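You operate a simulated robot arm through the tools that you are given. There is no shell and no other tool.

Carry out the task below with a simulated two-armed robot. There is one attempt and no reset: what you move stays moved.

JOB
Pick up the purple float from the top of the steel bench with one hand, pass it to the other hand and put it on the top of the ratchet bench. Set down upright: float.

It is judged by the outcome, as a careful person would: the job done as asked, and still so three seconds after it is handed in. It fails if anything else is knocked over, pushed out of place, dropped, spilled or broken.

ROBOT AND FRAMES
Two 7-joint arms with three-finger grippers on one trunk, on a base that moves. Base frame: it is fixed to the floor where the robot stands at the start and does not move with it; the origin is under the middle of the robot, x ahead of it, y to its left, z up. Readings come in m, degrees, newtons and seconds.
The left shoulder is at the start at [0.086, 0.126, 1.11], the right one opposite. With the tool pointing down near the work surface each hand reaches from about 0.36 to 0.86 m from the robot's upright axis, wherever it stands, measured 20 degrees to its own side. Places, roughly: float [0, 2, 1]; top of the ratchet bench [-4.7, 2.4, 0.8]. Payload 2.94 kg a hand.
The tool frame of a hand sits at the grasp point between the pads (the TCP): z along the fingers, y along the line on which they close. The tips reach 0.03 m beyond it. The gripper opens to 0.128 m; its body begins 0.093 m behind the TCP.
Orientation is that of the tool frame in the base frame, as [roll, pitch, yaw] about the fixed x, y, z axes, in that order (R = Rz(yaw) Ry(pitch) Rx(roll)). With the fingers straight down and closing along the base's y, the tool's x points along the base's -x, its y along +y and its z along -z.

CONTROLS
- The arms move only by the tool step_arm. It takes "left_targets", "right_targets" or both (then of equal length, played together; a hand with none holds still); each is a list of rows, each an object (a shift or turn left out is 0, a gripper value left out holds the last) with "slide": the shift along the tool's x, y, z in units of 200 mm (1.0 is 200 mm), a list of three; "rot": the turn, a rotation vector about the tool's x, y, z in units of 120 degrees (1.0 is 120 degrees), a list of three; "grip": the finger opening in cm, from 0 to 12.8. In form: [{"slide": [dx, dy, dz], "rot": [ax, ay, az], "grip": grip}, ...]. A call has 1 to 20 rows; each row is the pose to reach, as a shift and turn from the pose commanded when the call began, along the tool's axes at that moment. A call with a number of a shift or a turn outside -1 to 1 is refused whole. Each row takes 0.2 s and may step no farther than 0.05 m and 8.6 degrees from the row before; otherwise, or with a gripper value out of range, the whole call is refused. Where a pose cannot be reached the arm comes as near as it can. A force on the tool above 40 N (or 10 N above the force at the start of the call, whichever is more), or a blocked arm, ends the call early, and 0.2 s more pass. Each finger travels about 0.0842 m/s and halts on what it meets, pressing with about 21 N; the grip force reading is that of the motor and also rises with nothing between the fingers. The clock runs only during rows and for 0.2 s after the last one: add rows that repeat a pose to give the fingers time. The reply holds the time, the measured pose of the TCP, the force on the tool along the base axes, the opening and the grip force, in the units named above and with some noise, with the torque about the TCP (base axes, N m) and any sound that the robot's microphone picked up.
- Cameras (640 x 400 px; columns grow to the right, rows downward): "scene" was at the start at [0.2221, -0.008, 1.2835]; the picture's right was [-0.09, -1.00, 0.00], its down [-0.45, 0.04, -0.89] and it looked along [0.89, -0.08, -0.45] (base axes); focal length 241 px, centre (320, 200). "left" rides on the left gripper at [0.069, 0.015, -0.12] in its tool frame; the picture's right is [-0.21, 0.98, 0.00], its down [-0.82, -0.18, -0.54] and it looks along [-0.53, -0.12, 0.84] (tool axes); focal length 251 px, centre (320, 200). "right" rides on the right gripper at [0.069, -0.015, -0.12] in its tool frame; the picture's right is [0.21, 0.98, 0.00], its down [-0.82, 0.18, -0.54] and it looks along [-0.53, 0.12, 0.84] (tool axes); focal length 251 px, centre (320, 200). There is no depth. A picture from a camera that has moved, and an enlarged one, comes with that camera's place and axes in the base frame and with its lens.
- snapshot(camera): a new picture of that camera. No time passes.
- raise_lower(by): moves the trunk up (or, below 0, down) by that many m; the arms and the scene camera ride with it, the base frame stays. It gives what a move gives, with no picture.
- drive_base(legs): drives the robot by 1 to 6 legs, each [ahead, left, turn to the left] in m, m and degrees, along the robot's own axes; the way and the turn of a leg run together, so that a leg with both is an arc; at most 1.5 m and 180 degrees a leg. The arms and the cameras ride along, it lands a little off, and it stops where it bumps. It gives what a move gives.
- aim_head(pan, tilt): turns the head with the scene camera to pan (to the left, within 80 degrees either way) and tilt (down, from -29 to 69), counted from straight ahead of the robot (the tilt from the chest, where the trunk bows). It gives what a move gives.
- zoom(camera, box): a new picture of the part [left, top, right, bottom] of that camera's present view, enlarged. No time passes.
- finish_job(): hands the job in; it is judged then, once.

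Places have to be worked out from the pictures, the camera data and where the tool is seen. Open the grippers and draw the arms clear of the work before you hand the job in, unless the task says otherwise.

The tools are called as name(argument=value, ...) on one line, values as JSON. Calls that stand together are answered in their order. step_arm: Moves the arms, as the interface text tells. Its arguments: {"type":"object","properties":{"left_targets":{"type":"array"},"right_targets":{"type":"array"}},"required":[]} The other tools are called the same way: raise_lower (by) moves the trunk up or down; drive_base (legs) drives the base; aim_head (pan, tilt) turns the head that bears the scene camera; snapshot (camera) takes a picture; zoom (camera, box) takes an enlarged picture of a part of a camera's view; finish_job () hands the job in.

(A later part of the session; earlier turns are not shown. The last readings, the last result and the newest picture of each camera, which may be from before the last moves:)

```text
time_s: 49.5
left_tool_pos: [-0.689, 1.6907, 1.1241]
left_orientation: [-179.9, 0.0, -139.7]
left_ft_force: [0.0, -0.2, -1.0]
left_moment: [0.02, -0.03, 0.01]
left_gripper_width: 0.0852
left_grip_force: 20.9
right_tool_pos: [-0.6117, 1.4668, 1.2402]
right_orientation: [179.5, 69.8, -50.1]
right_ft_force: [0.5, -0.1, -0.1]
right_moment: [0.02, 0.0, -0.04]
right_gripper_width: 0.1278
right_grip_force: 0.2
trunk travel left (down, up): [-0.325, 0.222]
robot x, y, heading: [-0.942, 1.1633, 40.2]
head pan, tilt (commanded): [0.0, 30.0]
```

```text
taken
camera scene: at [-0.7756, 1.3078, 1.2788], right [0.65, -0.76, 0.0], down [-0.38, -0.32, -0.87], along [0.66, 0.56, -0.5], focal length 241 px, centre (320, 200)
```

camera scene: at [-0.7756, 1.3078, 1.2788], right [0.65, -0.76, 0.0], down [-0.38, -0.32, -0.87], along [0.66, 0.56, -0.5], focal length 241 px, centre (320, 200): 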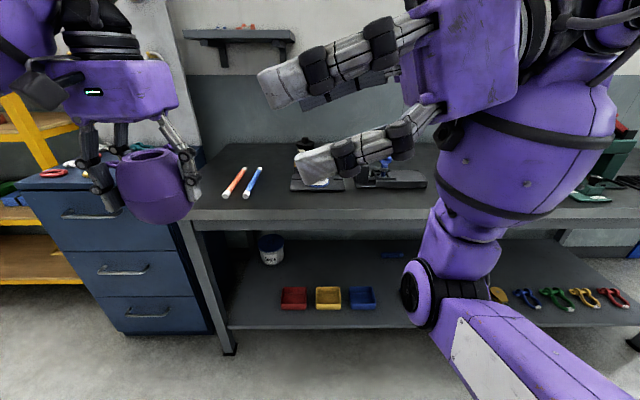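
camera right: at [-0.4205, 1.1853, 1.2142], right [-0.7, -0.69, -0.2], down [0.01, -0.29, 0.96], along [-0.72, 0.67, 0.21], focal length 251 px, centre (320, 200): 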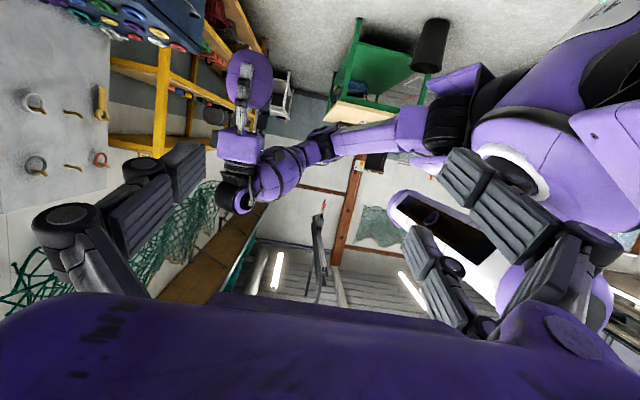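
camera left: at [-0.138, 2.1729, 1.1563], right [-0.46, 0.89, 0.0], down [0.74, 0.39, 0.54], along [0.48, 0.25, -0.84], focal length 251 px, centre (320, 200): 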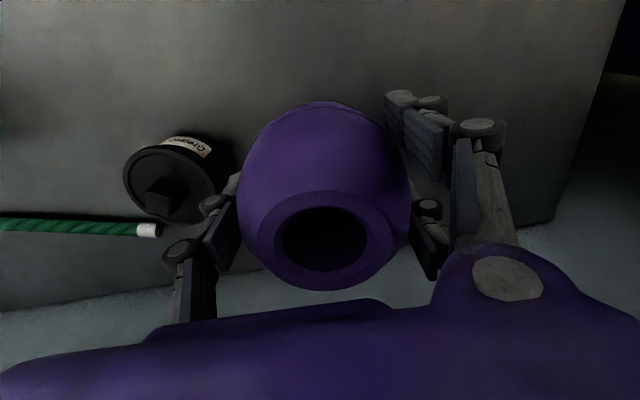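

The right hand now sits at about 0.45 m ahead, 0.02 m left, z 1.24, with the right attitude and free motion. I line it up with the float at the same forward distance and on the approach line, still ~0.17 m short of the float's axis.

step_arm(right_targets=[{"slide": [0.05, -0.11, 0.1]}, {"slide": [0.1, -0.22, 0.2]}, {"slide": [0.15, -0.33, 0.3]}, {"slide": [0.19, -0.427, 0.394]}, {"slide": [0.19, -0.427, 0.394]}])

aim_head(pan=20, tilt=30)

snapshot(camera="scene")

snapshot(camera="right")

snapshot(camera="left")

```text
time_s: 50.6
left_tool_pos: [-0.6897, 1.6898, 1.1248]
left_orientation: [-179.9, 0.2, -139.7]
left_ft_force: [1.6, 0.7, -1.3]
left_moment: [0.01, -0.01, -0.02]
left_gripper_width: 0.0851
left_grip_force: 21.2
right_tool_pos: [-0.6127, 1.4669, 1.2404]
right_orientation: [179.6, 69.9, -50.1]
right_ft_force: [-0.1, -0.4, 0.7]
right_moment: [-0.02, 0.01, 0.01]
right_gripper_width: 0.1277
right_grip_force: 0.1
right hand out of reach, approached as far as the arm can: row 1, 2, 3, 4, 5
trunk travel left (down, up): [-0.325, 0.222]
robot x, y, heading: [-0.9445, 1.1658, 40.5]
head pan, tilt (commanded): [0.0, 30.0]
```

```text
time_s: 51.5
left_tool_pos: [-0.6897, 1.6898, 1.1247]
left_orientation: [-179.9, 0.1, -139.7]
left_ft_force: [0.2, 0.3, -1.3]
left_moment: [-0.01, -0.01, -0.01]
left_gripper_width: 0.0851
left_grip_force: 20.3
right_tool_pos: [-0.6123, 1.4653, 1.2393]
right_orientation: [179.5, 70.1, -50.1]
right_ft_force: [-0.3, 0.3, 0.2]
right_moment: [-0.01, 0.03, 0.02]
right_gripper_width: 0.1279
right_grip_force: 0.0
trunk travel left (down, up): [-0.325, 0.222]
robot x, y, heading: [-0.944, 1.1639, 40.3]
head pan, tilt (commanded): [20.0, 30.0]
```

```text
taken
camera scene: at [-0.7994, 1.3274, 1.2788], right [0.87, -0.5, 0.0], down [-0.25, -0.43, -0.87], along [0.43, 0.75, -0.5], focal length 241 px, centre (320, 200)
```

scene: 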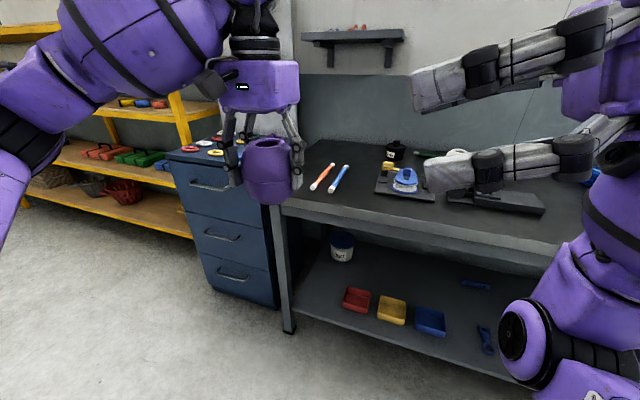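

```text
taken
camera right: at [-0.5125, 1.3713, 1.2164], right [-0.7, -0.69, -0.2], down [0.01, -0.29, 0.96], along [-0.72, 0.67, 0.21], focal length 251 px, centre (320, 200)
```

right: 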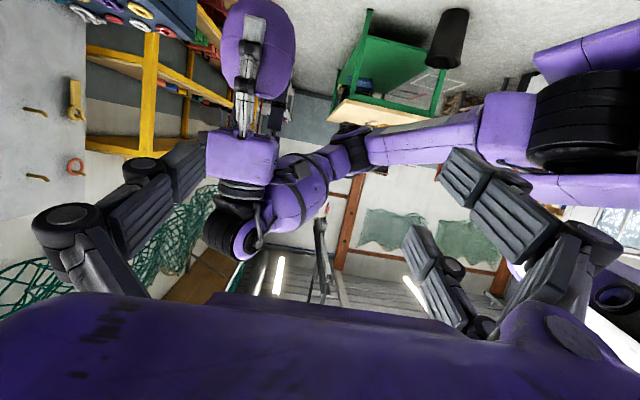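

```text
taken
camera left: at [-0.7537, 1.6558, 1.2461], right [-0.47, 0.88, 0.0], down [0.74, 0.39, 0.54], along [0.48, 0.25, -0.84], focal length 251 px, centre (320, 200)
```

left: 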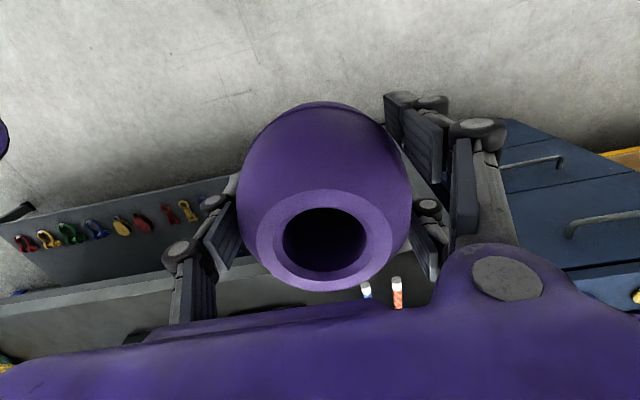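

The right hand cannot go further forward while pointing straight left (joint limit), so I'll use a diagonal pass instead: right hand pointing 45° forward-left, and later the left hand yawed 45° to match. First I turn the right hand 45° toward forward, in place.

step_arm(right_targets=[{"rot": [0.0588, 0, 0.0214]}, {"rot": [0.1175, 0, 0.0427]}, {"rot": [0.1763, 0, 0.0641]}, {"rot": [0.235, 0, 0.0855]}, {"rot": [0.2938, 0, 0.1068]}, {"rot": [0.3525, 0, 0.1283]}, {"rot": [0.3525, 0, 0.1283]}])

```text
time_s: 53.1
left_tool_pos: [-0.6889, 1.6885, 1.1257]
left_orientation: [179.9, 0.1, -139.7]
left_ft_force: [0.2, 0.5, -1.1]
left_moment: [0.03, -0.02, 0.01]
left_gripper_width: 0.0852
left_grip_force: 20.9
right_tool_pos: [-0.591, 1.4732, 1.2457]
right_orientation: [171.8, 68.4, -104.2]
right_ft_force: [0.0, 0.1, 0.5]
right_moment: [0.02, -0.01, 0.01]
right_gripper_width: 0.1283
right_grip_force: 0.0
right hand out of reach, approached as far as the arm can: row 6, 7
trunk travel left (down, up): [-0.325, 0.222]
robot x, y, heading: [-0.9459, 1.1662, 40.1]
head pan, tilt (commanded): [20.0, 30.0]
```

The right hand now points about 45° forward-left, 20° down (within ~4°), at 0.47 m ahead. I move it 0.1 m forward and trim the attitude to see whether this direction is free.

step_arm(right_targets=[{"slide": [-0.05, -0.114, 0.11], "rot": [-0.0014, -0.0037, -0.0095]}, {"slide": [-0.1, -0.228, 0.221], "rot": [-0.0028, -0.0075, -0.019]}, {"slide": [-0.15, -0.343, 0.332], "rot": [-0.0042, -0.0112, -0.0284]}, {"slide": [-0.15, -0.343, 0.332], "rot": [-0.0042, -0.0112, -0.0284]}])

snapshot(camera="scene")

```text
time_s: 54.1
left_tool_pos: [-0.6898, 1.6888, 1.124]
left_orientation: [-179.9, 0.0, -139.7]
left_ft_force: [0.1, -0.5, -1.4]
left_moment: [0.0, 0.01, 0.0]
left_gripper_width: 0.0846
left_grip_force: 20.6
right_tool_pos: [-0.5373, 1.5363, 1.2536]
right_orientation: [-170.4, 71.1, -83.8]
right_ft_force: [-0.8, -0.2, -0.2]
right_moment: [0.01, 0.0, 0.02]
right_gripper_width: 0.1281
right_grip_force: 0.1
trunk travel left (down, up): [-0.325, 0.222]
robot x, y, heading: [-0.943, 1.1649, 40.2]
head pan, tilt (commanded): [20.0, 30.0]
```

```text
taken
camera scene: at [-0.7997, 1.3273, 1.2788], right [0.87, -0.5, 0.0], down [-0.25, -0.43, -0.87], along [0.43, 0.75, -0.5], focal length 241 px, centre (320, 200)
```

scene: 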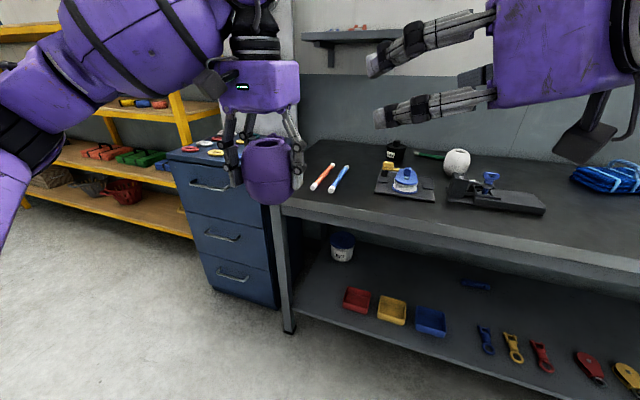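

The right hand reaches (0.55, 0.02, 1.25) in my frame, pointing along (0.66, 0.68, -0.32). I now bring the float in front of it: left hand forward and up first, then right, yawing 45° so its single finger faces the right hand; target float centre ≈ (0.66, 0.14, 1.20).

step_arm(left_targets=[{"slide": [-0.1625, 0, -0.096], "rot": [0, 0, 0.0536]}, {"slide": [-0.325, 0, -0.1925], "rot": [0, 0, 0.107]}, {"slide": [-0.4875, 0, -0.289], "rot": [0, 0, 0.161]}, {"slide": [-0.65, 0, -0.385], "rot": [0, 0, 0.214]}, {"slide": [-0.65, -0.17, -0.385], "rot": [0, 0, 0.268]}, {"slide": [-0.65, -0.34, -0.385], "rot": [0, 0, 0.321]}, {"slide": [-0.65, -0.5, -0.385], "rot": [0, 0, 0.375]}, {"slide": [-0.65, -0.5, -0.385], "rot": [0, 0, 0.375]}])

snapshot(camera="scene")

snapshot(camera="right")

snapshot(camera="left")

```text
time_s: 55.9
left_tool_pos: [-0.543, 1.6623, 1.1857]
left_orientation: [-179.9, 0.2, 175.3]
left_ft_force: [0.2, 0.6, -1.6]
left_moment: [-0.05, -0.05, 0.0]
left_gripper_width: 0.085
left_grip_force: 21.3
left hand out of reach, approached as far as the arm can: row 4, 5, 6, 7, 8
right_tool_pos: [-0.536, 1.5377, 1.2537]
right_orientation: [-170.3, 71.1, -84.1]
right_ft_force: [-0.5, 0.6, 0.6]
right_moment: [0.0, -0.01, -0.01]
right_gripper_width: 0.1281
right_grip_force: 0.0
trunk travel left (down, up): [-0.325, 0.222]
robot x, y, heading: [-0.9449, 1.1671, 40.1]
head pan, tilt (commanded): [20.0, 30.0]
```

```text
taken
camera scene: at [-0.8, 1.3279, 1.2788], right [0.87, -0.5, 0.0], down [-0.25, -0.43, -0.87], along [0.43, 0.75, -0.5], focal length 241 px, centre (320, 200)
```

scene: 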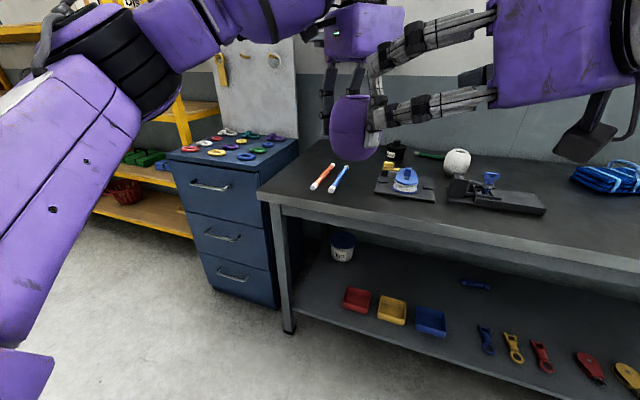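

```text
taken
camera right: at [-0.5271, 1.4002, 1.2274], right [-0.97, -0.02, -0.26], down [-0.24, -0.24, 0.94], along [-0.08, 0.97, 0.22], focal length 251 px, centre (320, 200)
```

right: 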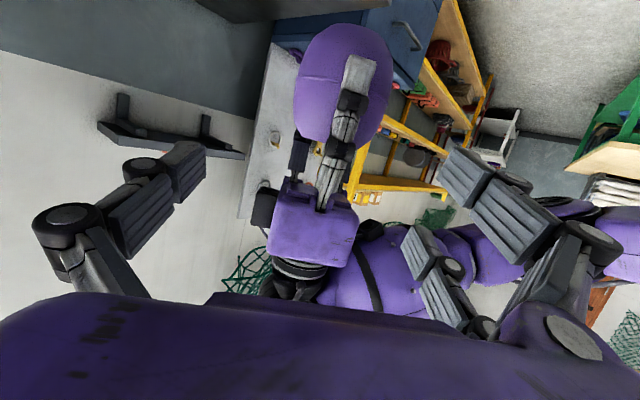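

```text
taken
camera left: at [-0.6126, 1.6806, 1.3065], right [0.29, 0.96, 0.0], down [0.8, -0.25, 0.54], along [0.52, -0.16, -0.84], focal length 251 px, centre (320, 200)
```

left: 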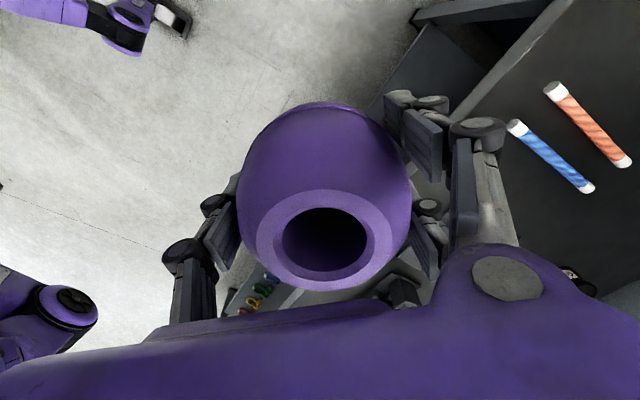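

The float is at (0.626, 0.120, 1.181) in my frame with the left single finger facing the right hand; in the right tool frame it is at about (0.029, 0.018, 0.140). I align the right hand laterally first (and level its roll 3°), staying ~0.035 m off.

step_arm(right_targets=[{"slide": [0.07, 0.045, 0], "rot": [0, 0, 0.0136]}, {"slide": [0.1425, 0.089, 0], "rot": [0, 0, 0.0272]}, {"slide": [0.1425, 0.089, 0], "rot": [0, 0, 0.0272]}])

snapshot(camera="right")

aim_head(pan=10, tilt=15)

snapshot(camera="scene")

```text
time_s: 56.7
left_tool_pos: [-0.5441, 1.6613, 1.1846]
left_orientation: [179.9, 0.2, 175.3]
left_ft_force: [0.2, 0.7, -1.6]
left_moment: [0.06, 0.04, 0.03]
left_gripper_width: 0.085
left_grip_force: 20.5
right_tool_pos: [-0.5516, 1.5288, 1.2244]
right_orientation: [179.9, 71.4, -94.3]
right_ft_force: [-0.4, -0.6, 0.5]
right_moment: [0.01, -0.01, -0.02]
right_gripper_width: 0.1278
right_grip_force: 0.1
trunk travel left (down, up): [-0.325, 0.222]
robot x, y, heading: [-0.9433, 1.1626, 40.4]
head pan, tilt (commanded): [20.0, 30.0]
```

```text
taken
camera right: at [-0.547, 1.3917, 1.1976], right [-0.98, 0.0, -0.2], down [-0.2, -0.24, 0.95], along [-0.04, 0.97, 0.23], focal length 251 px, centre (320, 200)
```

right: 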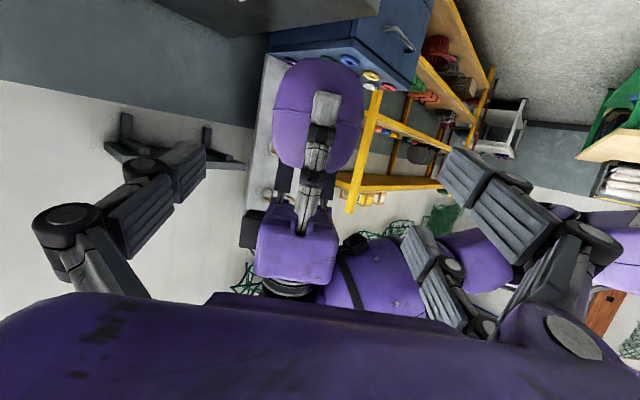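

```text
time_s: 57.5
left_tool_pos: [-0.5436, 1.6606, 1.1853]
left_orientation: [179.9, 0.1, 175.4]
left_ft_force: [0.3, -0.4, -1.9]
left_moment: [-0.01, 0.01, 0.01]
left_gripper_width: 0.0849
left_grip_force: 20.4
right_tool_pos: [-0.5527, 1.5302, 1.2246]
right_orientation: [179.9, 71.4, -94.2]
right_ft_force: [0.1, 0.2, -0.1]
right_moment: [0.0, -0.01, -0.01]
right_gripper_width: 0.1279
right_grip_force: 0.1
trunk travel left (down, up): [-0.325, 0.222]
robot x, y, heading: [-0.946, 1.1646, 40.3]
head pan, tilt (commanded): [10.0, 15.0]
```

```text
taken
camera scene: at [-0.7847, 1.3207, 1.3029], right [0.77, -0.64, 0.0], down [-0.17, -0.2, -0.97], along [0.62, 0.74, -0.26], focal length 241 px, centre (320, 200)
```

scene: 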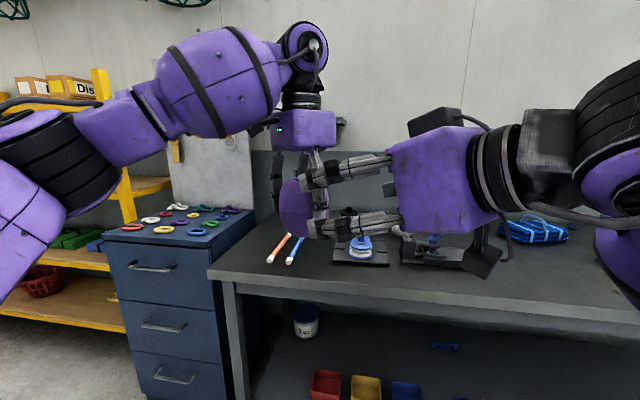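

Both the measured poses and the right camera agree the float lies on the right hand's axis, 0.138 m ahead of its TCP. I advance 0.08 m and check before the last bit.

step_arm(right_targets=[{"slide": [0, 0, 0.13]}, {"slide": [0, 0, 0.27]}, {"slide": [0, 0, 0.4]}, {"slide": [0, 0, 0.4]}])

snapshot(camera="right")

snapshot(camera="left")

zoom(camera="scene", box=[220, 80, 460, 290])

```text
time_s: 58.5
left_tool_pos: [-0.5426, 1.6604, 1.1849]
left_orientation: [179.9, 0.2, 175.4]
left_ft_force: [-0.1, -1.3, -1.9]
left_moment: [0.04, 0.04, -0.03]
left_gripper_width: 0.085
left_grip_force: 21.0
right_tool_pos: [-0.5475, 1.6044, 1.1994]
right_orientation: [180.0, 71.4, -94.2]
right_ft_force: [0.8, 0.4, 0.2]
right_moment: [0.01, 0.0, 0.0]
right_gripper_width: 0.1277
right_grip_force: 0.2
trunk travel left (down, up): [-0.325, 0.222]
robot x, y, heading: [-0.9432, 1.1662, 40.2]
head pan, tilt (commanded): [10.0, 15.0]
```

```text
taken
camera right: at [-0.541, 1.4668, 1.1721], right [-0.98, 0.0, -0.2], down [-0.2, -0.24, 0.95], along [-0.04, 0.97, 0.23], focal length 251 px, centre (320, 200)
```

right: 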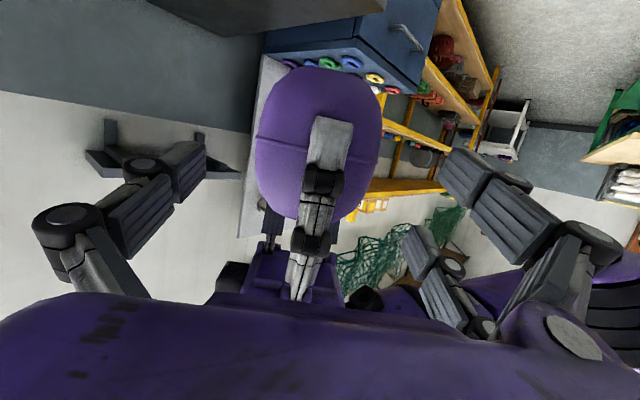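

```text
taken
camera left: at [-0.6121, 1.6797, 1.3068], right [0.29, 0.96, 0.0], down [0.8, -0.25, 0.54], along [0.52, -0.16, -0.84], focal length 251 px, centre (320, 200)
```

left: 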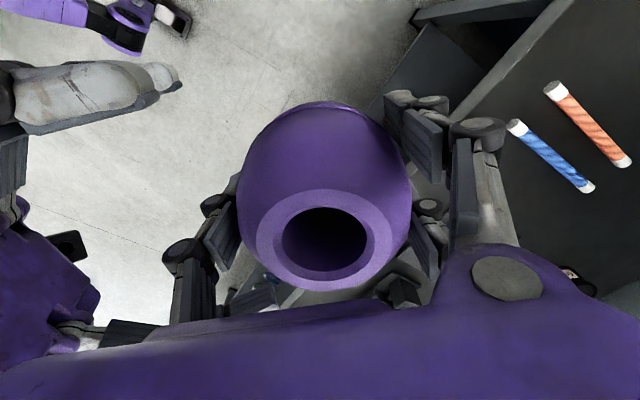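

```text
1.90 times, centred on (340, 185) of scene
camera zoom: at [-0.7846, 1.3202, 1.303], right [0.77, -0.64, 0.0], down [-0.17, -0.2, -0.97], along [0.62, 0.74, -0.26], focal length 459 px, centre (282, 229)
```

zoom: 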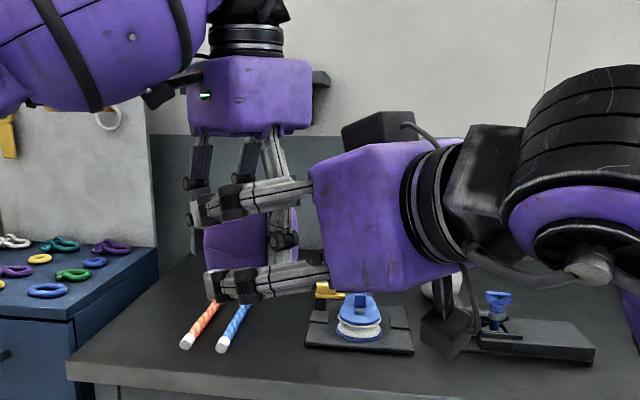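

All aligned: 0.06 m remain to the float's axis, and clearances look fine. I advance another 0.03 m and look again.

step_arm(right_targets=[{"slide": [0, 0, 0.075]}, {"slide": [0, 0, 0.15]}, {"slide": [0, 0, 0.15]}])

zoom(camera="scene", box=[220, 80, 420, 255])

snapshot(camera="right")

snapshot(camera="left")

```text
time_s: 59.2
left_tool_pos: [-0.5435, 1.6596, 1.1865]
left_orientation: [179.9, 0.2, 175.4]
left_ft_force: [-0.3, -0.4, -1.3]
left_moment: [-0.02, 0.0, -0.01]
left_gripper_width: 0.0851
left_grip_force: 20.9
right_tool_pos: [-0.5446, 1.6309, 1.1893]
right_orientation: [-180.0, 71.4, -94.2]
right_ft_force: [1.1, 0.2, 0.0]
right_moment: [0.0, 0.01, 0.04]
right_gripper_width: 0.1278
right_grip_force: 0.0
trunk travel left (down, up): [-0.325, 0.222]
robot x, y, heading: [-0.9428, 1.164, 40.3]
head pan, tilt (commanded): [10.0, 15.0]
```

```text
2.29 times, centred on (320, 168) of scene
camera zoom: at [-0.7846, 1.3205, 1.303], right [0.77, -0.64, 0.0], down [-0.17, -0.2, -0.97], along [0.62, 0.74, -0.26], focal length 551 px, centre (320, 274)
```

zoom: 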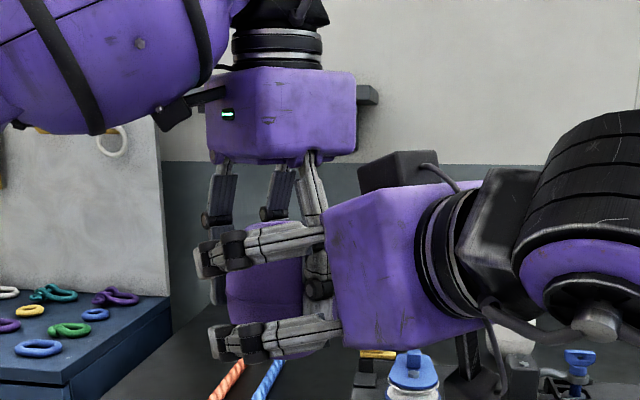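

```text
taken
camera right: at [-0.539, 1.495, 1.1629], right [-0.98, 0.0, -0.2], down [-0.2, -0.24, 0.95], along [-0.04, 0.97, 0.23], focal length 251 px, centre (320, 200)
```

right: 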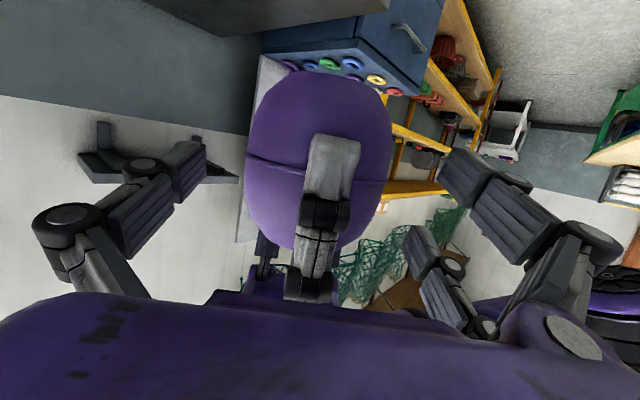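

```text
taken
camera left: at [-0.6121, 1.68, 1.3067], right [0.29, 0.96, 0.0], down [0.8, -0.25, 0.54], along [0.52, -0.16, -0.84], focal length 251 px, centre (320, 200)
```

left: 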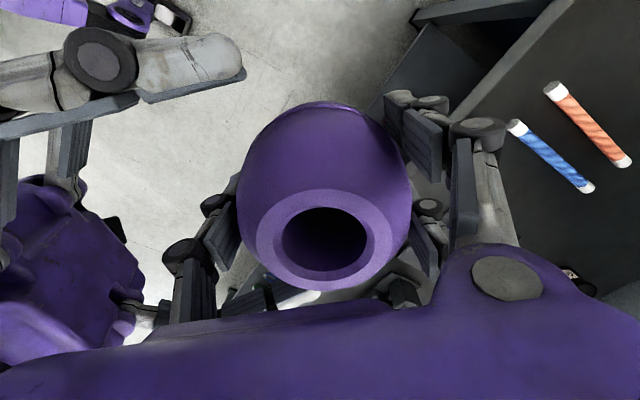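

The right fingers now flank the float with ~3 cm still free between the right palm and the left single finger. I advance the last 0.016 m, then close the right gripper.

step_arm(right_targets=[{"slide": [0, 0, 0.04]}, {"slide": [0, 0, 0.08]}, {"slide": [0, 0, 0.08]}])

snapshot(camera="left")

zoom(camera="scene", box=[240, 100, 400, 240])

```text
time_s: 60.0
left_tool_pos: [-0.5434, 1.6598, 1.185]
left_orientation: [179.9, 0.2, 175.4]
left_ft_force: [0.0, 0.0, -2.0]
left_moment: [0.0, 0.0, 0.03]
left_gripper_width: 0.0848
left_grip_force: 20.9
right_tool_pos: [-0.5431, 1.6482, 1.1837]
right_orientation: [-180.0, 71.4, -94.2]
right_ft_force: [0.0, -0.2, -0.2]
right_moment: [-0.01, -0.01, -0.01]
right_gripper_width: 0.1278
right_grip_force: 0.0
trunk travel left (down, up): [-0.325, 0.222]
robot x, y, heading: [-0.9439, 1.1669, 40.3]
head pan, tilt (commanded): [10.0, 15.0]
```

```text
taken
camera left: at [-0.6121, 1.6801, 1.3066], right [0.29, 0.96, 0.0], down [0.8, -0.25, 0.54], along [0.52, -0.16, -0.84], focal length 251 px, centre (320, 200)
```

left: 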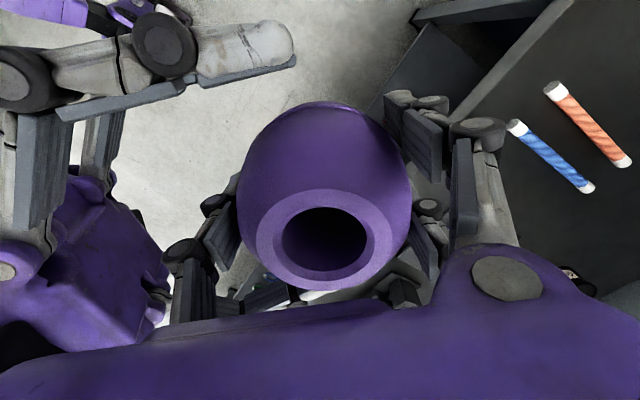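

```text
2.86 times, centred on (320, 170) of scene
camera zoom: at [-0.7846, 1.3206, 1.303], right [0.77, -0.64, 0.0], down [-0.17, -0.2, -0.97], along [0.62, 0.74, -0.26], focal length 688 px, centre (320, 286)
```

zoom: 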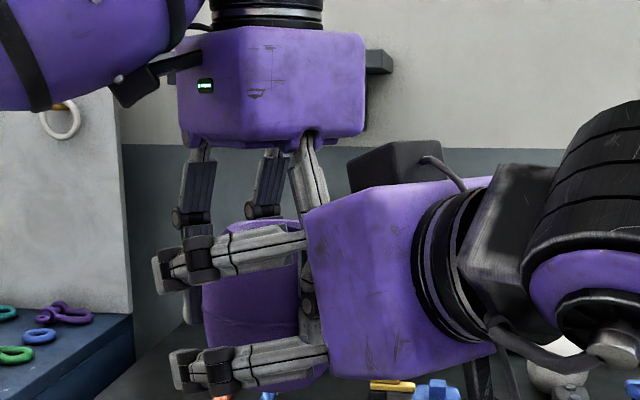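

Stand-off is now 0.012 m with no contact forces. I close the right gripper on the float.

step_arm(right_targets=[{"slide": [0, 0, 0], "grip": 10}, {"slide": [0, 0, 0], "grip": 8}, {"slide": [0, 0, 0], "grip": 5}, {"slide": [0, 0, 0], "grip": 5}, {"slide": [0, 0, 0], "grip": 5}, {"slide": [0, 0, 0], "grip": 5}])

snapshot(camera="left")

snapshot(camera="right")

zoom(camera="scene", box=[240, 100, 400, 240])

```text
time_s: 61.5
left_tool_pos: [-0.5431, 1.662, 1.1849]
left_orientation: [180.0, 0.1, 175.5]
left_ft_force: [-14.0, 8.7, -3.0]
left_moment: [0.04, 0.1, 0.27]
left_gripper_width: 0.0851
left_grip_force: 20.8
right_tool_pos: [-0.5418, 1.6472, 1.1856]
right_orientation: [-180.0, 71.3, -94.2]
right_ft_force: [13.7, -8.2, 2.1]
right_moment: [-0.04, -0.11, -0.5]
right_gripper_width: 0.087
right_grip_force: 21.4
trunk travel left (down, up): [-0.325, 0.222]
robot x, y, heading: [-0.9443, 1.1651, 40.2]
head pan, tilt (commanded): [10.0, 15.0]
```

```text
taken
camera left: at [-0.6125, 1.6807, 1.3065], right [0.29, 0.96, 0.0], down [0.8, -0.24, 0.54], along [0.52, -0.16, -0.84], focal length 251 px, centre (320, 200)
```

left: 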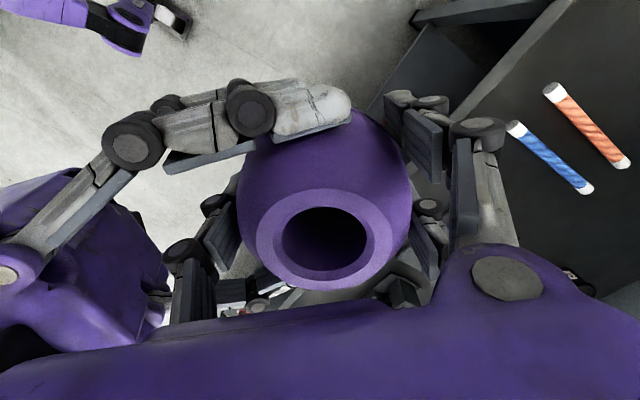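

```text
taken
camera right: at [-0.5368, 1.5099, 1.1581], right [-0.98, 0.01, -0.2], down [-0.2, -0.24, 0.95], along [-0.04, 0.97, 0.23], focal length 251 px, centre (320, 200)
```

right: 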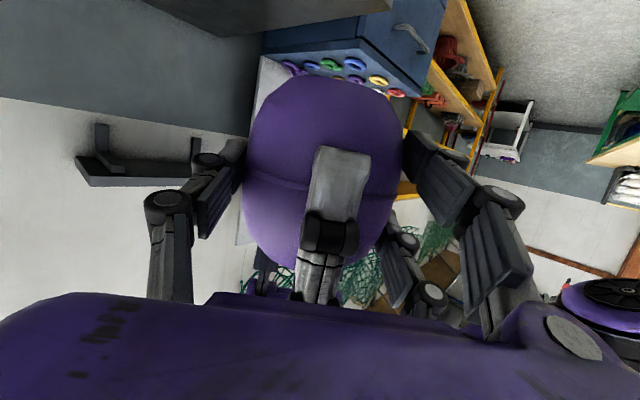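

```text
2.86 times, centred on (320, 170) of scene
camera zoom: at [-0.7846, 1.3207, 1.303], right [0.77, -0.64, 0.0], down [-0.17, -0.2, -0.97], along [0.62, 0.74, -0.26], focal length 688 px, centre (320, 286)
```

zoom: 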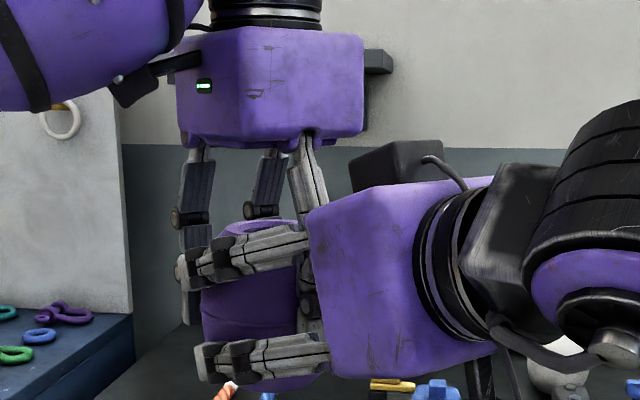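

Both hands now hold the float (right opening 0.087 m, 21 N; left 0.085 m). I open the left gripper only partly (to 10.2 cm), since its single finger is close to the right palm, and check that the right keeps hold.

step_arm(left_targets=[{"slide": [0, 0, 0], "grip": 9.2}, {"slide": [0, 0, 0], "grip": 10.2}, {"slide": [0, 0, 0], "grip": 10.2}, {"slide": [0, 0, 0], "grip": 10.2}])

snapshot(camera="left")

snapshot(camera="right")

zoom(camera="scene", box=[240, 100, 400, 240])

```text
time_s: 62.5
left_tool_pos: [-0.5415, 1.6609, 1.1859]
left_orientation: [179.9, 0.3, 175.4]
left_ft_force: [-1.6, -1.2, -0.3]
left_moment: [0.02, 0.0, 0.0]
left_gripper_width: 0.102
left_grip_force: 0.1
right_tool_pos: [-0.5424, 1.6482, 1.1858]
right_orientation: [179.9, 71.5, -94.2]
right_ft_force: [0.2, 0.4, 0.3]
right_moment: [-0.03, 0.03, 0.02]
right_gripper_width: 0.0871
right_grip_force: 20.9
trunk travel left (down, up): [-0.325, 0.222]
robot x, y, heading: [-0.9452, 1.1631, 40.4]
head pan, tilt (commanded): [10.0, 15.0]
```

```text
taken
camera left: at [-0.612, 1.6802, 1.3066], right [0.29, 0.96, 0.0], down [0.8, -0.25, 0.54], along [0.52, -0.16, -0.84], focal length 251 px, centre (320, 200)
```

left: 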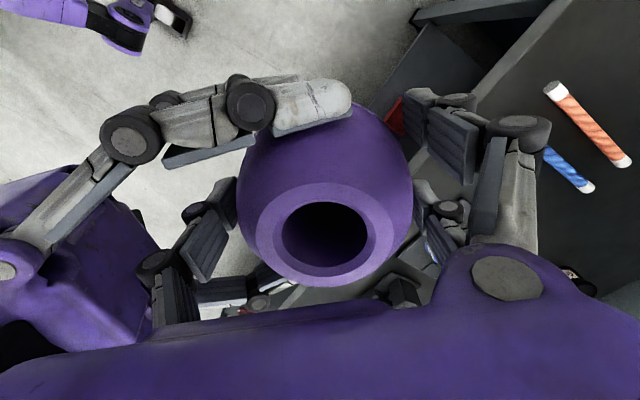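

```text
taken
camera right: at [-0.5378, 1.5101, 1.1579], right [-0.98, 0.0, -0.2], down [-0.2, -0.24, 0.95], along [-0.05, 0.97, 0.23], focal length 251 px, centre (320, 200)
```

right: 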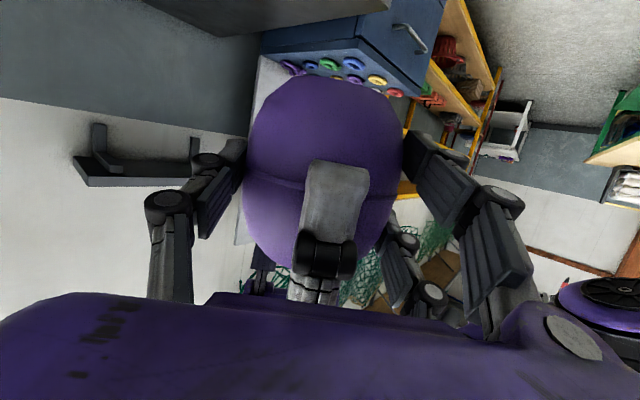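

```text
2.86 times, centred on (320, 170) of scene
camera zoom: at [-0.7846, 1.3207, 1.303], right [0.77, -0.64, 0.0], down [-0.17, -0.2, -0.97], along [0.62, 0.74, -0.26], focal length 688 px, centre (320, 286)
```

zoom: 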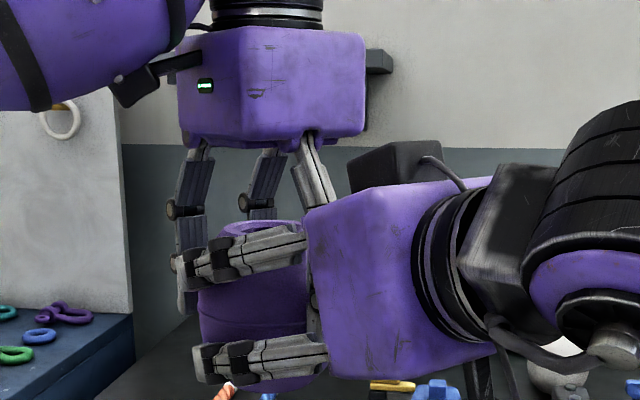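

The right hand holds the float alone; the left fingers have ~8 mm clearance each side. I raise the left hand in small steps (nudging it a few mm away from the right palm), watching for reach warnings.

step_arm(left_targets=[{"slide": [0, 0.01, -0.05]}, {"slide": [0, 0.02, -0.1]}, {"slide": [0, 0.02, -0.15]}, {"slide": [0, 0.02, -0.15]}])

snapshot(camera="left")

```text
time_s: 63.5
left_tool_pos: [-0.5487, 1.6515, 1.2082]
left_orientation: [179.9, 0.2, 175.6]
left_ft_force: [1.9, 3.8, -2.2]
left_moment: [-0.02, 0.03, 0.0]
left_gripper_width: 0.1042
left_grip_force: 1.3
left hand out of reach, approached as far as the arm can: row 1, 2, 3, 4
right_tool_pos: [-0.5429, 1.6483, 1.1846]
right_orientation: [180.0, 71.5, -94.2]
right_ft_force: [-1.5, -4.0, -0.3]
right_moment: [0.1, -0.05, -0.01]
right_gripper_width: 0.087
right_grip_force: 21.1
trunk travel left (down, up): [-0.325, 0.222]
robot x, y, heading: [-0.9448, 1.1605, 40.3]
head pan, tilt (commanded): [10.0, 15.0]
```

```text
taken
camera left: at [-0.617, 1.6717, 1.3298], right [0.29, 0.96, 0.0], down [0.8, -0.24, 0.54], along [0.52, -0.16, -0.84], focal length 251 px, centre (320, 200)
```

left: 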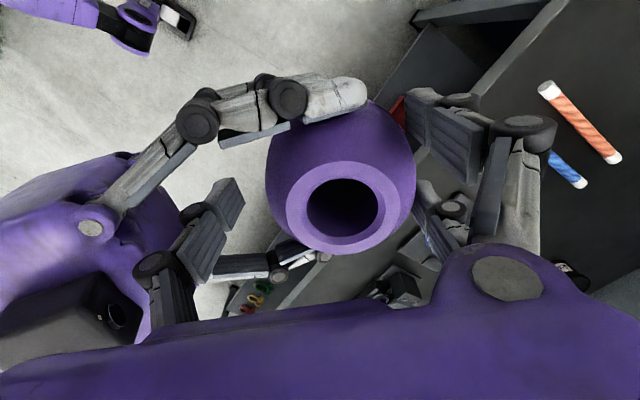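

The left hand can't go higher there: it rose 22 mm but slipped back ~11 mm toward me, giving a light contact (4 N). Instead I re-centre the float under it by moving the right hand back the same amount and downward, in small steps.

step_arm(right_targets=[{"slide": [0.03, 0.016, -0.016]}, {"slide": [0.0635, 0.0315, -0.031]}, {"slide": [0.11, 0.0315, -0.015]}, {"slide": [0.11, 0.0315, -0.015]}])

snapshot(camera="left")

zoom(camera="scene", box=[240, 100, 400, 240])

```text
time_s: 64.5
left_tool_pos: [-0.5473, 1.6499, 1.2084]
left_orientation: [179.9, 0.3, 175.5]
left_ft_force: [0.0, 0.2, -0.9]
left_moment: [-0.04, 0.0, 0.02]
left_gripper_width: 0.1021
left_grip_force: 0.0
right_tool_pos: [-0.5497, 1.6392, 1.1635]
right_orientation: [-180.0, 71.4, -94.2]
right_ft_force: [0.1, -0.1, 0.1]
right_moment: [-0.02, -0.01, 0.03]
right_gripper_width: 0.0869
right_grip_force: 20.9
trunk travel left (down, up): [-0.325, 0.222]
robot x, y, heading: [-0.9458, 1.1669, 40.4]
head pan, tilt (commanded): [10.0, 15.0]
```

```text
taken
camera left: at [-0.6171, 1.6712, 1.3298], right [0.29, 0.96, 0.0], down [0.8, -0.25, 0.54], along [0.52, -0.16, -0.84], focal length 251 px, centre (320, 200)
```

left: 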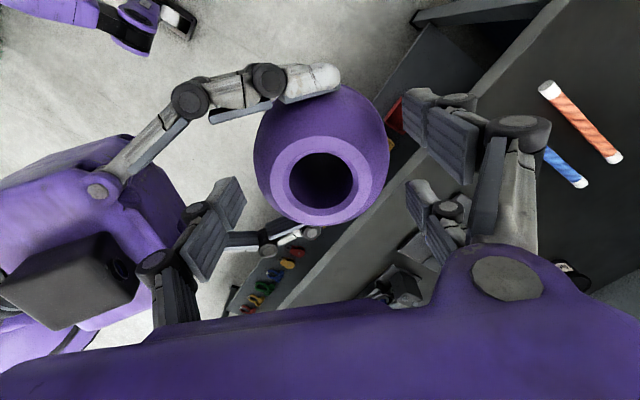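

```text
2.86 times, centred on (320, 170) of scene
camera zoom: at [-0.7847, 1.3207, 1.303], right [0.77, -0.64, 0.0], down [-0.17, -0.2, -0.97], along [0.62, 0.74, -0.26], focal length 688 px, centre (320, 286)
```

zoom: 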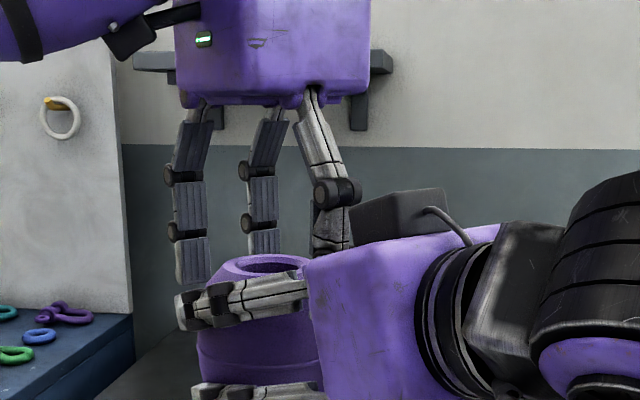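

Contact is gone and the float sits centred below the left fingers. I continue lowering the right hand with the float by 0.10 m, easing it slightly back to keep clear of the left finger.

step_arm(right_targets=[{"slide": [0.071, 0, 0.024]}, {"slide": [0.1485, 0, 0.029]}, {"slide": [0.2495, 0, 0.042]}, {"slide": [0.3745, 0, 0.063]}, {"slide": [0.498, 0, 0.0885]}, {"slide": [0.498, 0, 0.0885]}])

snapshot(camera="scene")

snapshot(camera="right")

```text
time_s: 65.8
left_tool_pos: [-0.5466, 1.6501, 1.2089]
left_orientation: [179.9, 0.2, 175.5]
left_ft_force: [-0.5, -0.8, 0.4]
left_moment: [0.01, -0.02, -0.04]
left_gripper_width: 0.102
left_grip_force: 0.1
right_tool_pos: [-0.5502, 1.6239, 1.0649]
right_orientation: [-180.0, 71.4, -94.1]
right_ft_force: [1.1, 0.8, -0.7]
right_moment: [-0.04, -0.02, 0.02]
right_gripper_width: 0.0871
right_grip_force: 21.0
trunk travel left (down, up): [-0.325, 0.222]
robot x, y, heading: [-0.9441, 1.1619, 40.3]
head pan, tilt (commanded): [10.0, 15.0]
```

```text
taken
camera scene: at [-0.7848, 1.3208, 1.303], right [0.77, -0.64, 0.0], down [-0.17, -0.2, -0.97], along [0.62, 0.74, -0.26], focal length 241 px, centre (320, 200)
```

scene: 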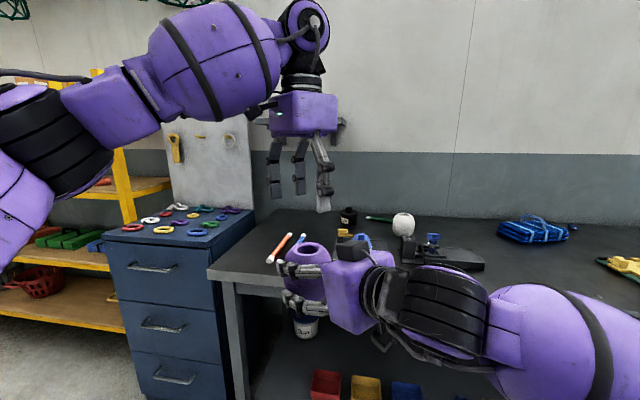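

```text
taken
camera right: at [-0.5457, 1.4862, 1.0376], right [-0.98, 0.0, -0.2], down [-0.2, -0.24, 0.95], along [-0.05, 0.97, 0.23], focal length 251 px, centre (320, 200)
```

right: 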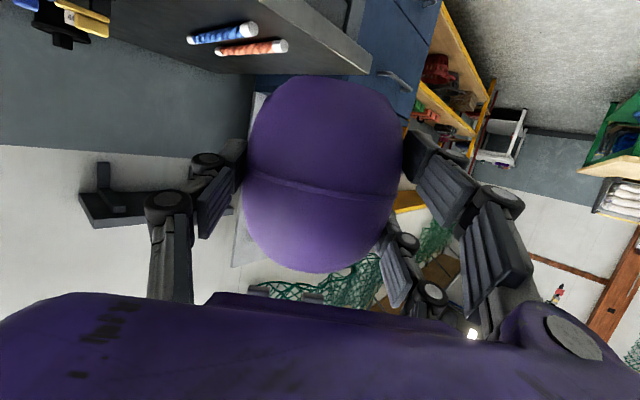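

The pass is complete: the right hand alone holds the float, level (opening 0.087 m, 21 N). I bring the left hand back to my left side and undo its 45° yaw.

step_arm(left_targets=[{"slide": [0.11, 0.02, 0], "rot": [0, 0, -0.0536]}, {"slide": [0.22, 0.045, 0], "rot": [0, 0, -0.107]}, {"slide": [0.33, 0.07, 0], "rot": [0, 0, -0.161]}, {"slide": [0.44, 0.09, 0], "rot": [0, 0, -0.214]}, {"slide": [0.55, 0.11, 0], "rot": [0, 0, -0.268]}, {"slide": [0.66, 0.135, 0], "rot": [0, 0, -0.321]}, {"slide": [0.77, 0.16, 0], "rot": [0, 0, -0.375]}, {"slide": [0.885, 0.18, 0], "rot": [0, 0, -0.375]}, {"slide": [0.885, 0.18, 0], "rot": [0, 0, -0.375]}])

aim_head(pan=75, tilt=12)

snapshot(camera="scene")

```text
time_s: 67.8
left_tool_pos: [-0.7199, 1.7025, 1.2088]
left_orientation: [179.9, 0.1, -139.7]
left_ft_force: [-0.2, 0.4, 0.4]
left_moment: [0.0, 0.04, -0.01]
left_gripper_width: 0.1018
left_grip_force: 0.2
right_tool_pos: [-0.5503, 1.6243, 1.0646]
right_orientation: [179.9, 71.4, -94.4]
right_ft_force: [0.1, 0.7, 0.1]
right_moment: [0.0, -0.03, 0.02]
right_gripper_width: 0.087
right_grip_force: 21.3
trunk travel left (down, up): [-0.325, 0.222]
robot x, y, heading: [-0.9433, 1.1618, 40.1]
head pan, tilt (commanded): [10.0, 15.0]
```

```text
time_s: 69.2
left_tool_pos: [-0.72, 1.7028, 1.208]
left_orientation: [-179.9, 0.1, -139.7]
left_ft_force: [-0.1, -0.6, -0.2]
left_moment: [-0.03, 0.03, 0.01]
left_gripper_width: 0.1021
left_grip_force: 0.0
right_tool_pos: [-0.551, 1.6225, 1.0649]
right_orientation: [-180.0, 71.4, -94.3]
right_ft_force: [-0.8, -0.1, -0.6]
right_moment: [0.01, -0.01, -0.02]
right_gripper_width: 0.0869
right_grip_force: 21.3
trunk travel left (down, up): [-0.325, 0.222]
robot x, y, heading: [-0.9457, 1.1653, 40.2]
head pan, tilt (commanded): [75.0, 12.0]
```

```text
taken
camera scene: at [-0.8841, 1.3332, 1.3079], right [0.9, 0.43, 0.0], down [0.09, -0.19, -0.98], along [-0.42, 0.88, -0.21], focal length 241 px, centre (320, 200)
```

scene: 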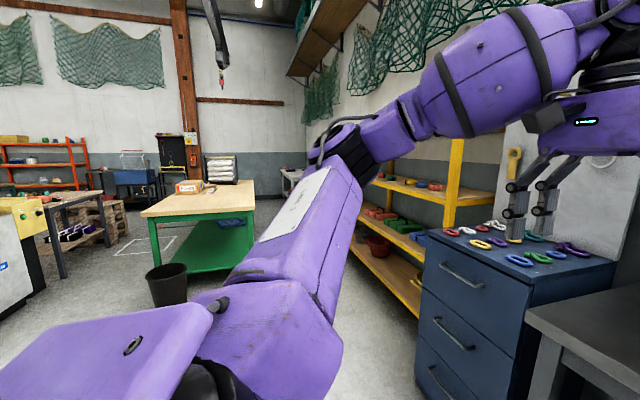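

From here the table at image-left (dark legs, near (-4.2, 2.2)) matches the ratchet bench's stated place; a green bench and a bin lie to its right, and something with green net lies more to the left. I turn left 60° in place and look along the way.

drive_base(legs=[[0, 0, 60]])

aim_head(pan=50, tilt=15)

snapshot(camera="scene")

```text
time_s: 72.2
left_tool_pos: [-1.295, 1.6287, 1.2085]
left_orientation: [-180.0, 0.1, -80.1]
left_ft_force: [0.3, 0.5, 0.3]
left_moment: [0.0, 0.01, -0.04]
left_gripper_width: 0.1021
left_grip_force: 0.0
right_tool_pos: [-1.1412, 1.7353, 1.0643]
right_orientation: [-179.9, 71.4, -34.6]
right_ft_force: [-0.2, 0.0, -0.4]
right_moment: [-0.02, -0.03, -0.01]
right_gripper_width: 0.0868
right_grip_force: 20.5
trunk travel left (down, up): [-0.325, 0.222]
robot x, y, heading: [-0.9439, 1.1628, 99.8]
head pan, tilt (commanded): [75.0, 12.0]
```

```text
time_s: 73.1
left_tool_pos: [-1.2943, 1.631, 1.2083]
left_orientation: [-179.9, 0.1, -80.0]
left_ft_force: [0.1, 0.1, -0.2]
left_moment: [0.0, -0.01, 0.0]
left_gripper_width: 0.1024
left_grip_force: 0.1
right_tool_pos: [-1.1418, 1.7373, 1.0648]
right_orientation: [180.0, 71.4, -34.7]
right_ft_force: [-0.3, -0.4, -0.2]
right_moment: [0.0, -0.01, 0.01]
right_gripper_width: 0.0871
right_grip_force: 20.9
trunk travel left (down, up): [-0.325, 0.222]
robot x, y, heading: [-0.9442, 1.1645, 99.9]
head pan, tilt (commanded): [50.0, 15.0]
```

```text
taken
camera scene: at [-1.0468, 1.3395, 1.303], right [0.5, 0.87, 0.0], down [0.22, -0.13, -0.97], along [-0.84, 0.48, -0.26], focal length 241 px, centre (320, 200)
```

scene: 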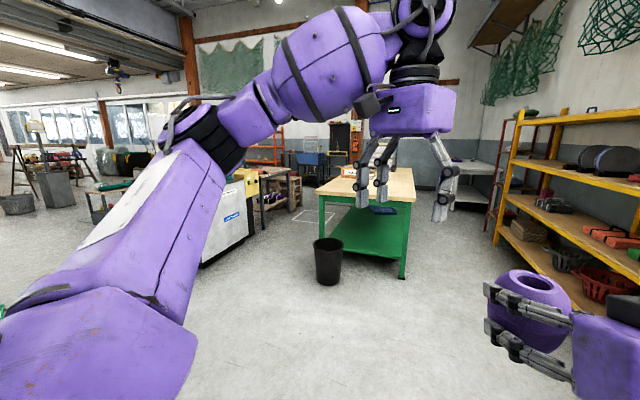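

The forward view shows the green bench, bin and floor; my left arm hides part. I turn another 60° left in place (nothing within ~1 m) and look straight ahead.

drive_base(legs=[[0, 0, 62]])

aim_head(pan=0, tilt=18)

snapshot(camera="scene")

aim_head(pan=-35, tilt=25)

snapshot(camera="scene")

```text
time_s: 76.3
left_tool_pos: [-1.5199, 1.0712, 1.2094]
left_orientation: [-179.9, 0.1, -17.8]
left_ft_force: [-0.4, -0.8, 0.2]
left_moment: [0.0, 0.02, -0.08]
left_gripper_width: 0.1021
left_grip_force: 0.0
right_tool_pos: [-1.5417, 1.2576, 1.0637]
right_orientation: [179.9, 71.5, 27.8]
right_ft_force: [-0.1, -0.2, 0.5]
right_moment: [0.05, -0.02, 0.02]
right_gripper_width: 0.0868
right_grip_force: 21.0
trunk travel left (down, up): [-0.325, 0.222]
robot x, y, heading: [-0.9414, 1.1654, 162.3]
head pan, tilt (commanded): [50.0, 15.0]
```

```text
time_s: 77.5
left_tool_pos: [-1.5189, 1.0706, 1.208]
left_orientation: [-179.8, 0.1, -18.0]
left_ft_force: [0.2, 0.3, -0.1]
left_moment: [0.01, 0.01, -0.03]
left_gripper_width: 0.1021
left_grip_force: 0.0
right_tool_pos: [-1.5423, 1.2567, 1.0643]
right_orientation: [-179.9, 71.3, 27.5]
right_ft_force: [0.5, 0.4, -0.1]
right_moment: [-0.01, -0.03, 0.02]
right_gripper_width: 0.0866
right_grip_force: 21.2
trunk travel left (down, up): [-0.325, 0.222]
robot x, y, heading: [-0.9449, 1.1653, 162.3]
head pan, tilt (commanded): [0.0, 18.0]
```

```text
taken
camera scene: at [-1.1561, 1.233, 1.2981], right [0.31, 0.95, 0.0], down [0.29, -0.09, -0.95], along [-0.91, 0.29, -0.31], focal length 241 px, centre (320, 200)
```

scene: 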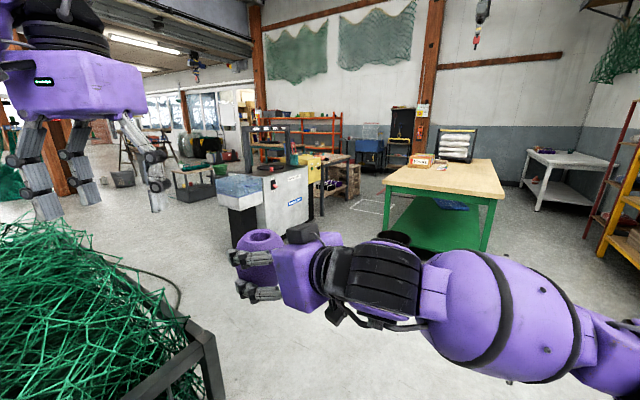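

```text
time_s: 78.5
left_tool_pos: [-1.5203, 1.0697, 1.2084]
left_orientation: [-179.8, 0.0, -17.9]
left_ft_force: [0.4, -0.3, 0.6]
left_moment: [0.03, 0.01, -0.02]
left_gripper_width: 0.1021
left_grip_force: 0.0
right_tool_pos: [-1.5415, 1.2569, 1.0646]
right_orientation: [179.9, 71.4, 27.7]
right_ft_force: [-0.1, 0.4, 0.3]
right_moment: [0.04, -0.07, 0.02]
right_gripper_width: 0.0869
right_grip_force: 21.3
trunk travel left (down, up): [-0.325, 0.222]
robot x, y, heading: [-0.9433, 1.1627, 162.1]
head pan, tilt (commanded): [-35.0, 25.0]
```

```text
taken
camera scene: at [-1.123, 1.2779, 1.2868], right [0.8, 0.6, 0.0], down [0.26, -0.34, -0.91], along [-0.55, 0.72, -0.42], focal length 241 px, centre (320, 200)
```

scene: 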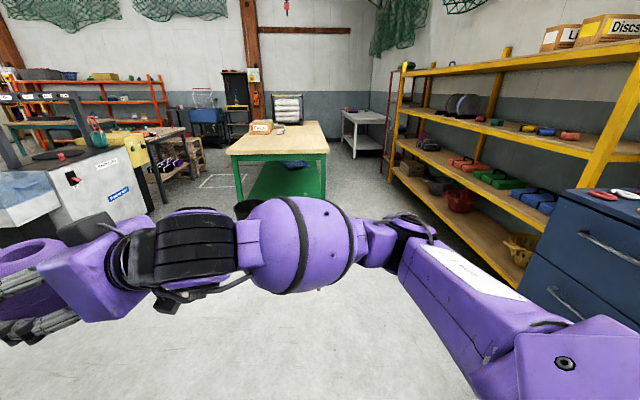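

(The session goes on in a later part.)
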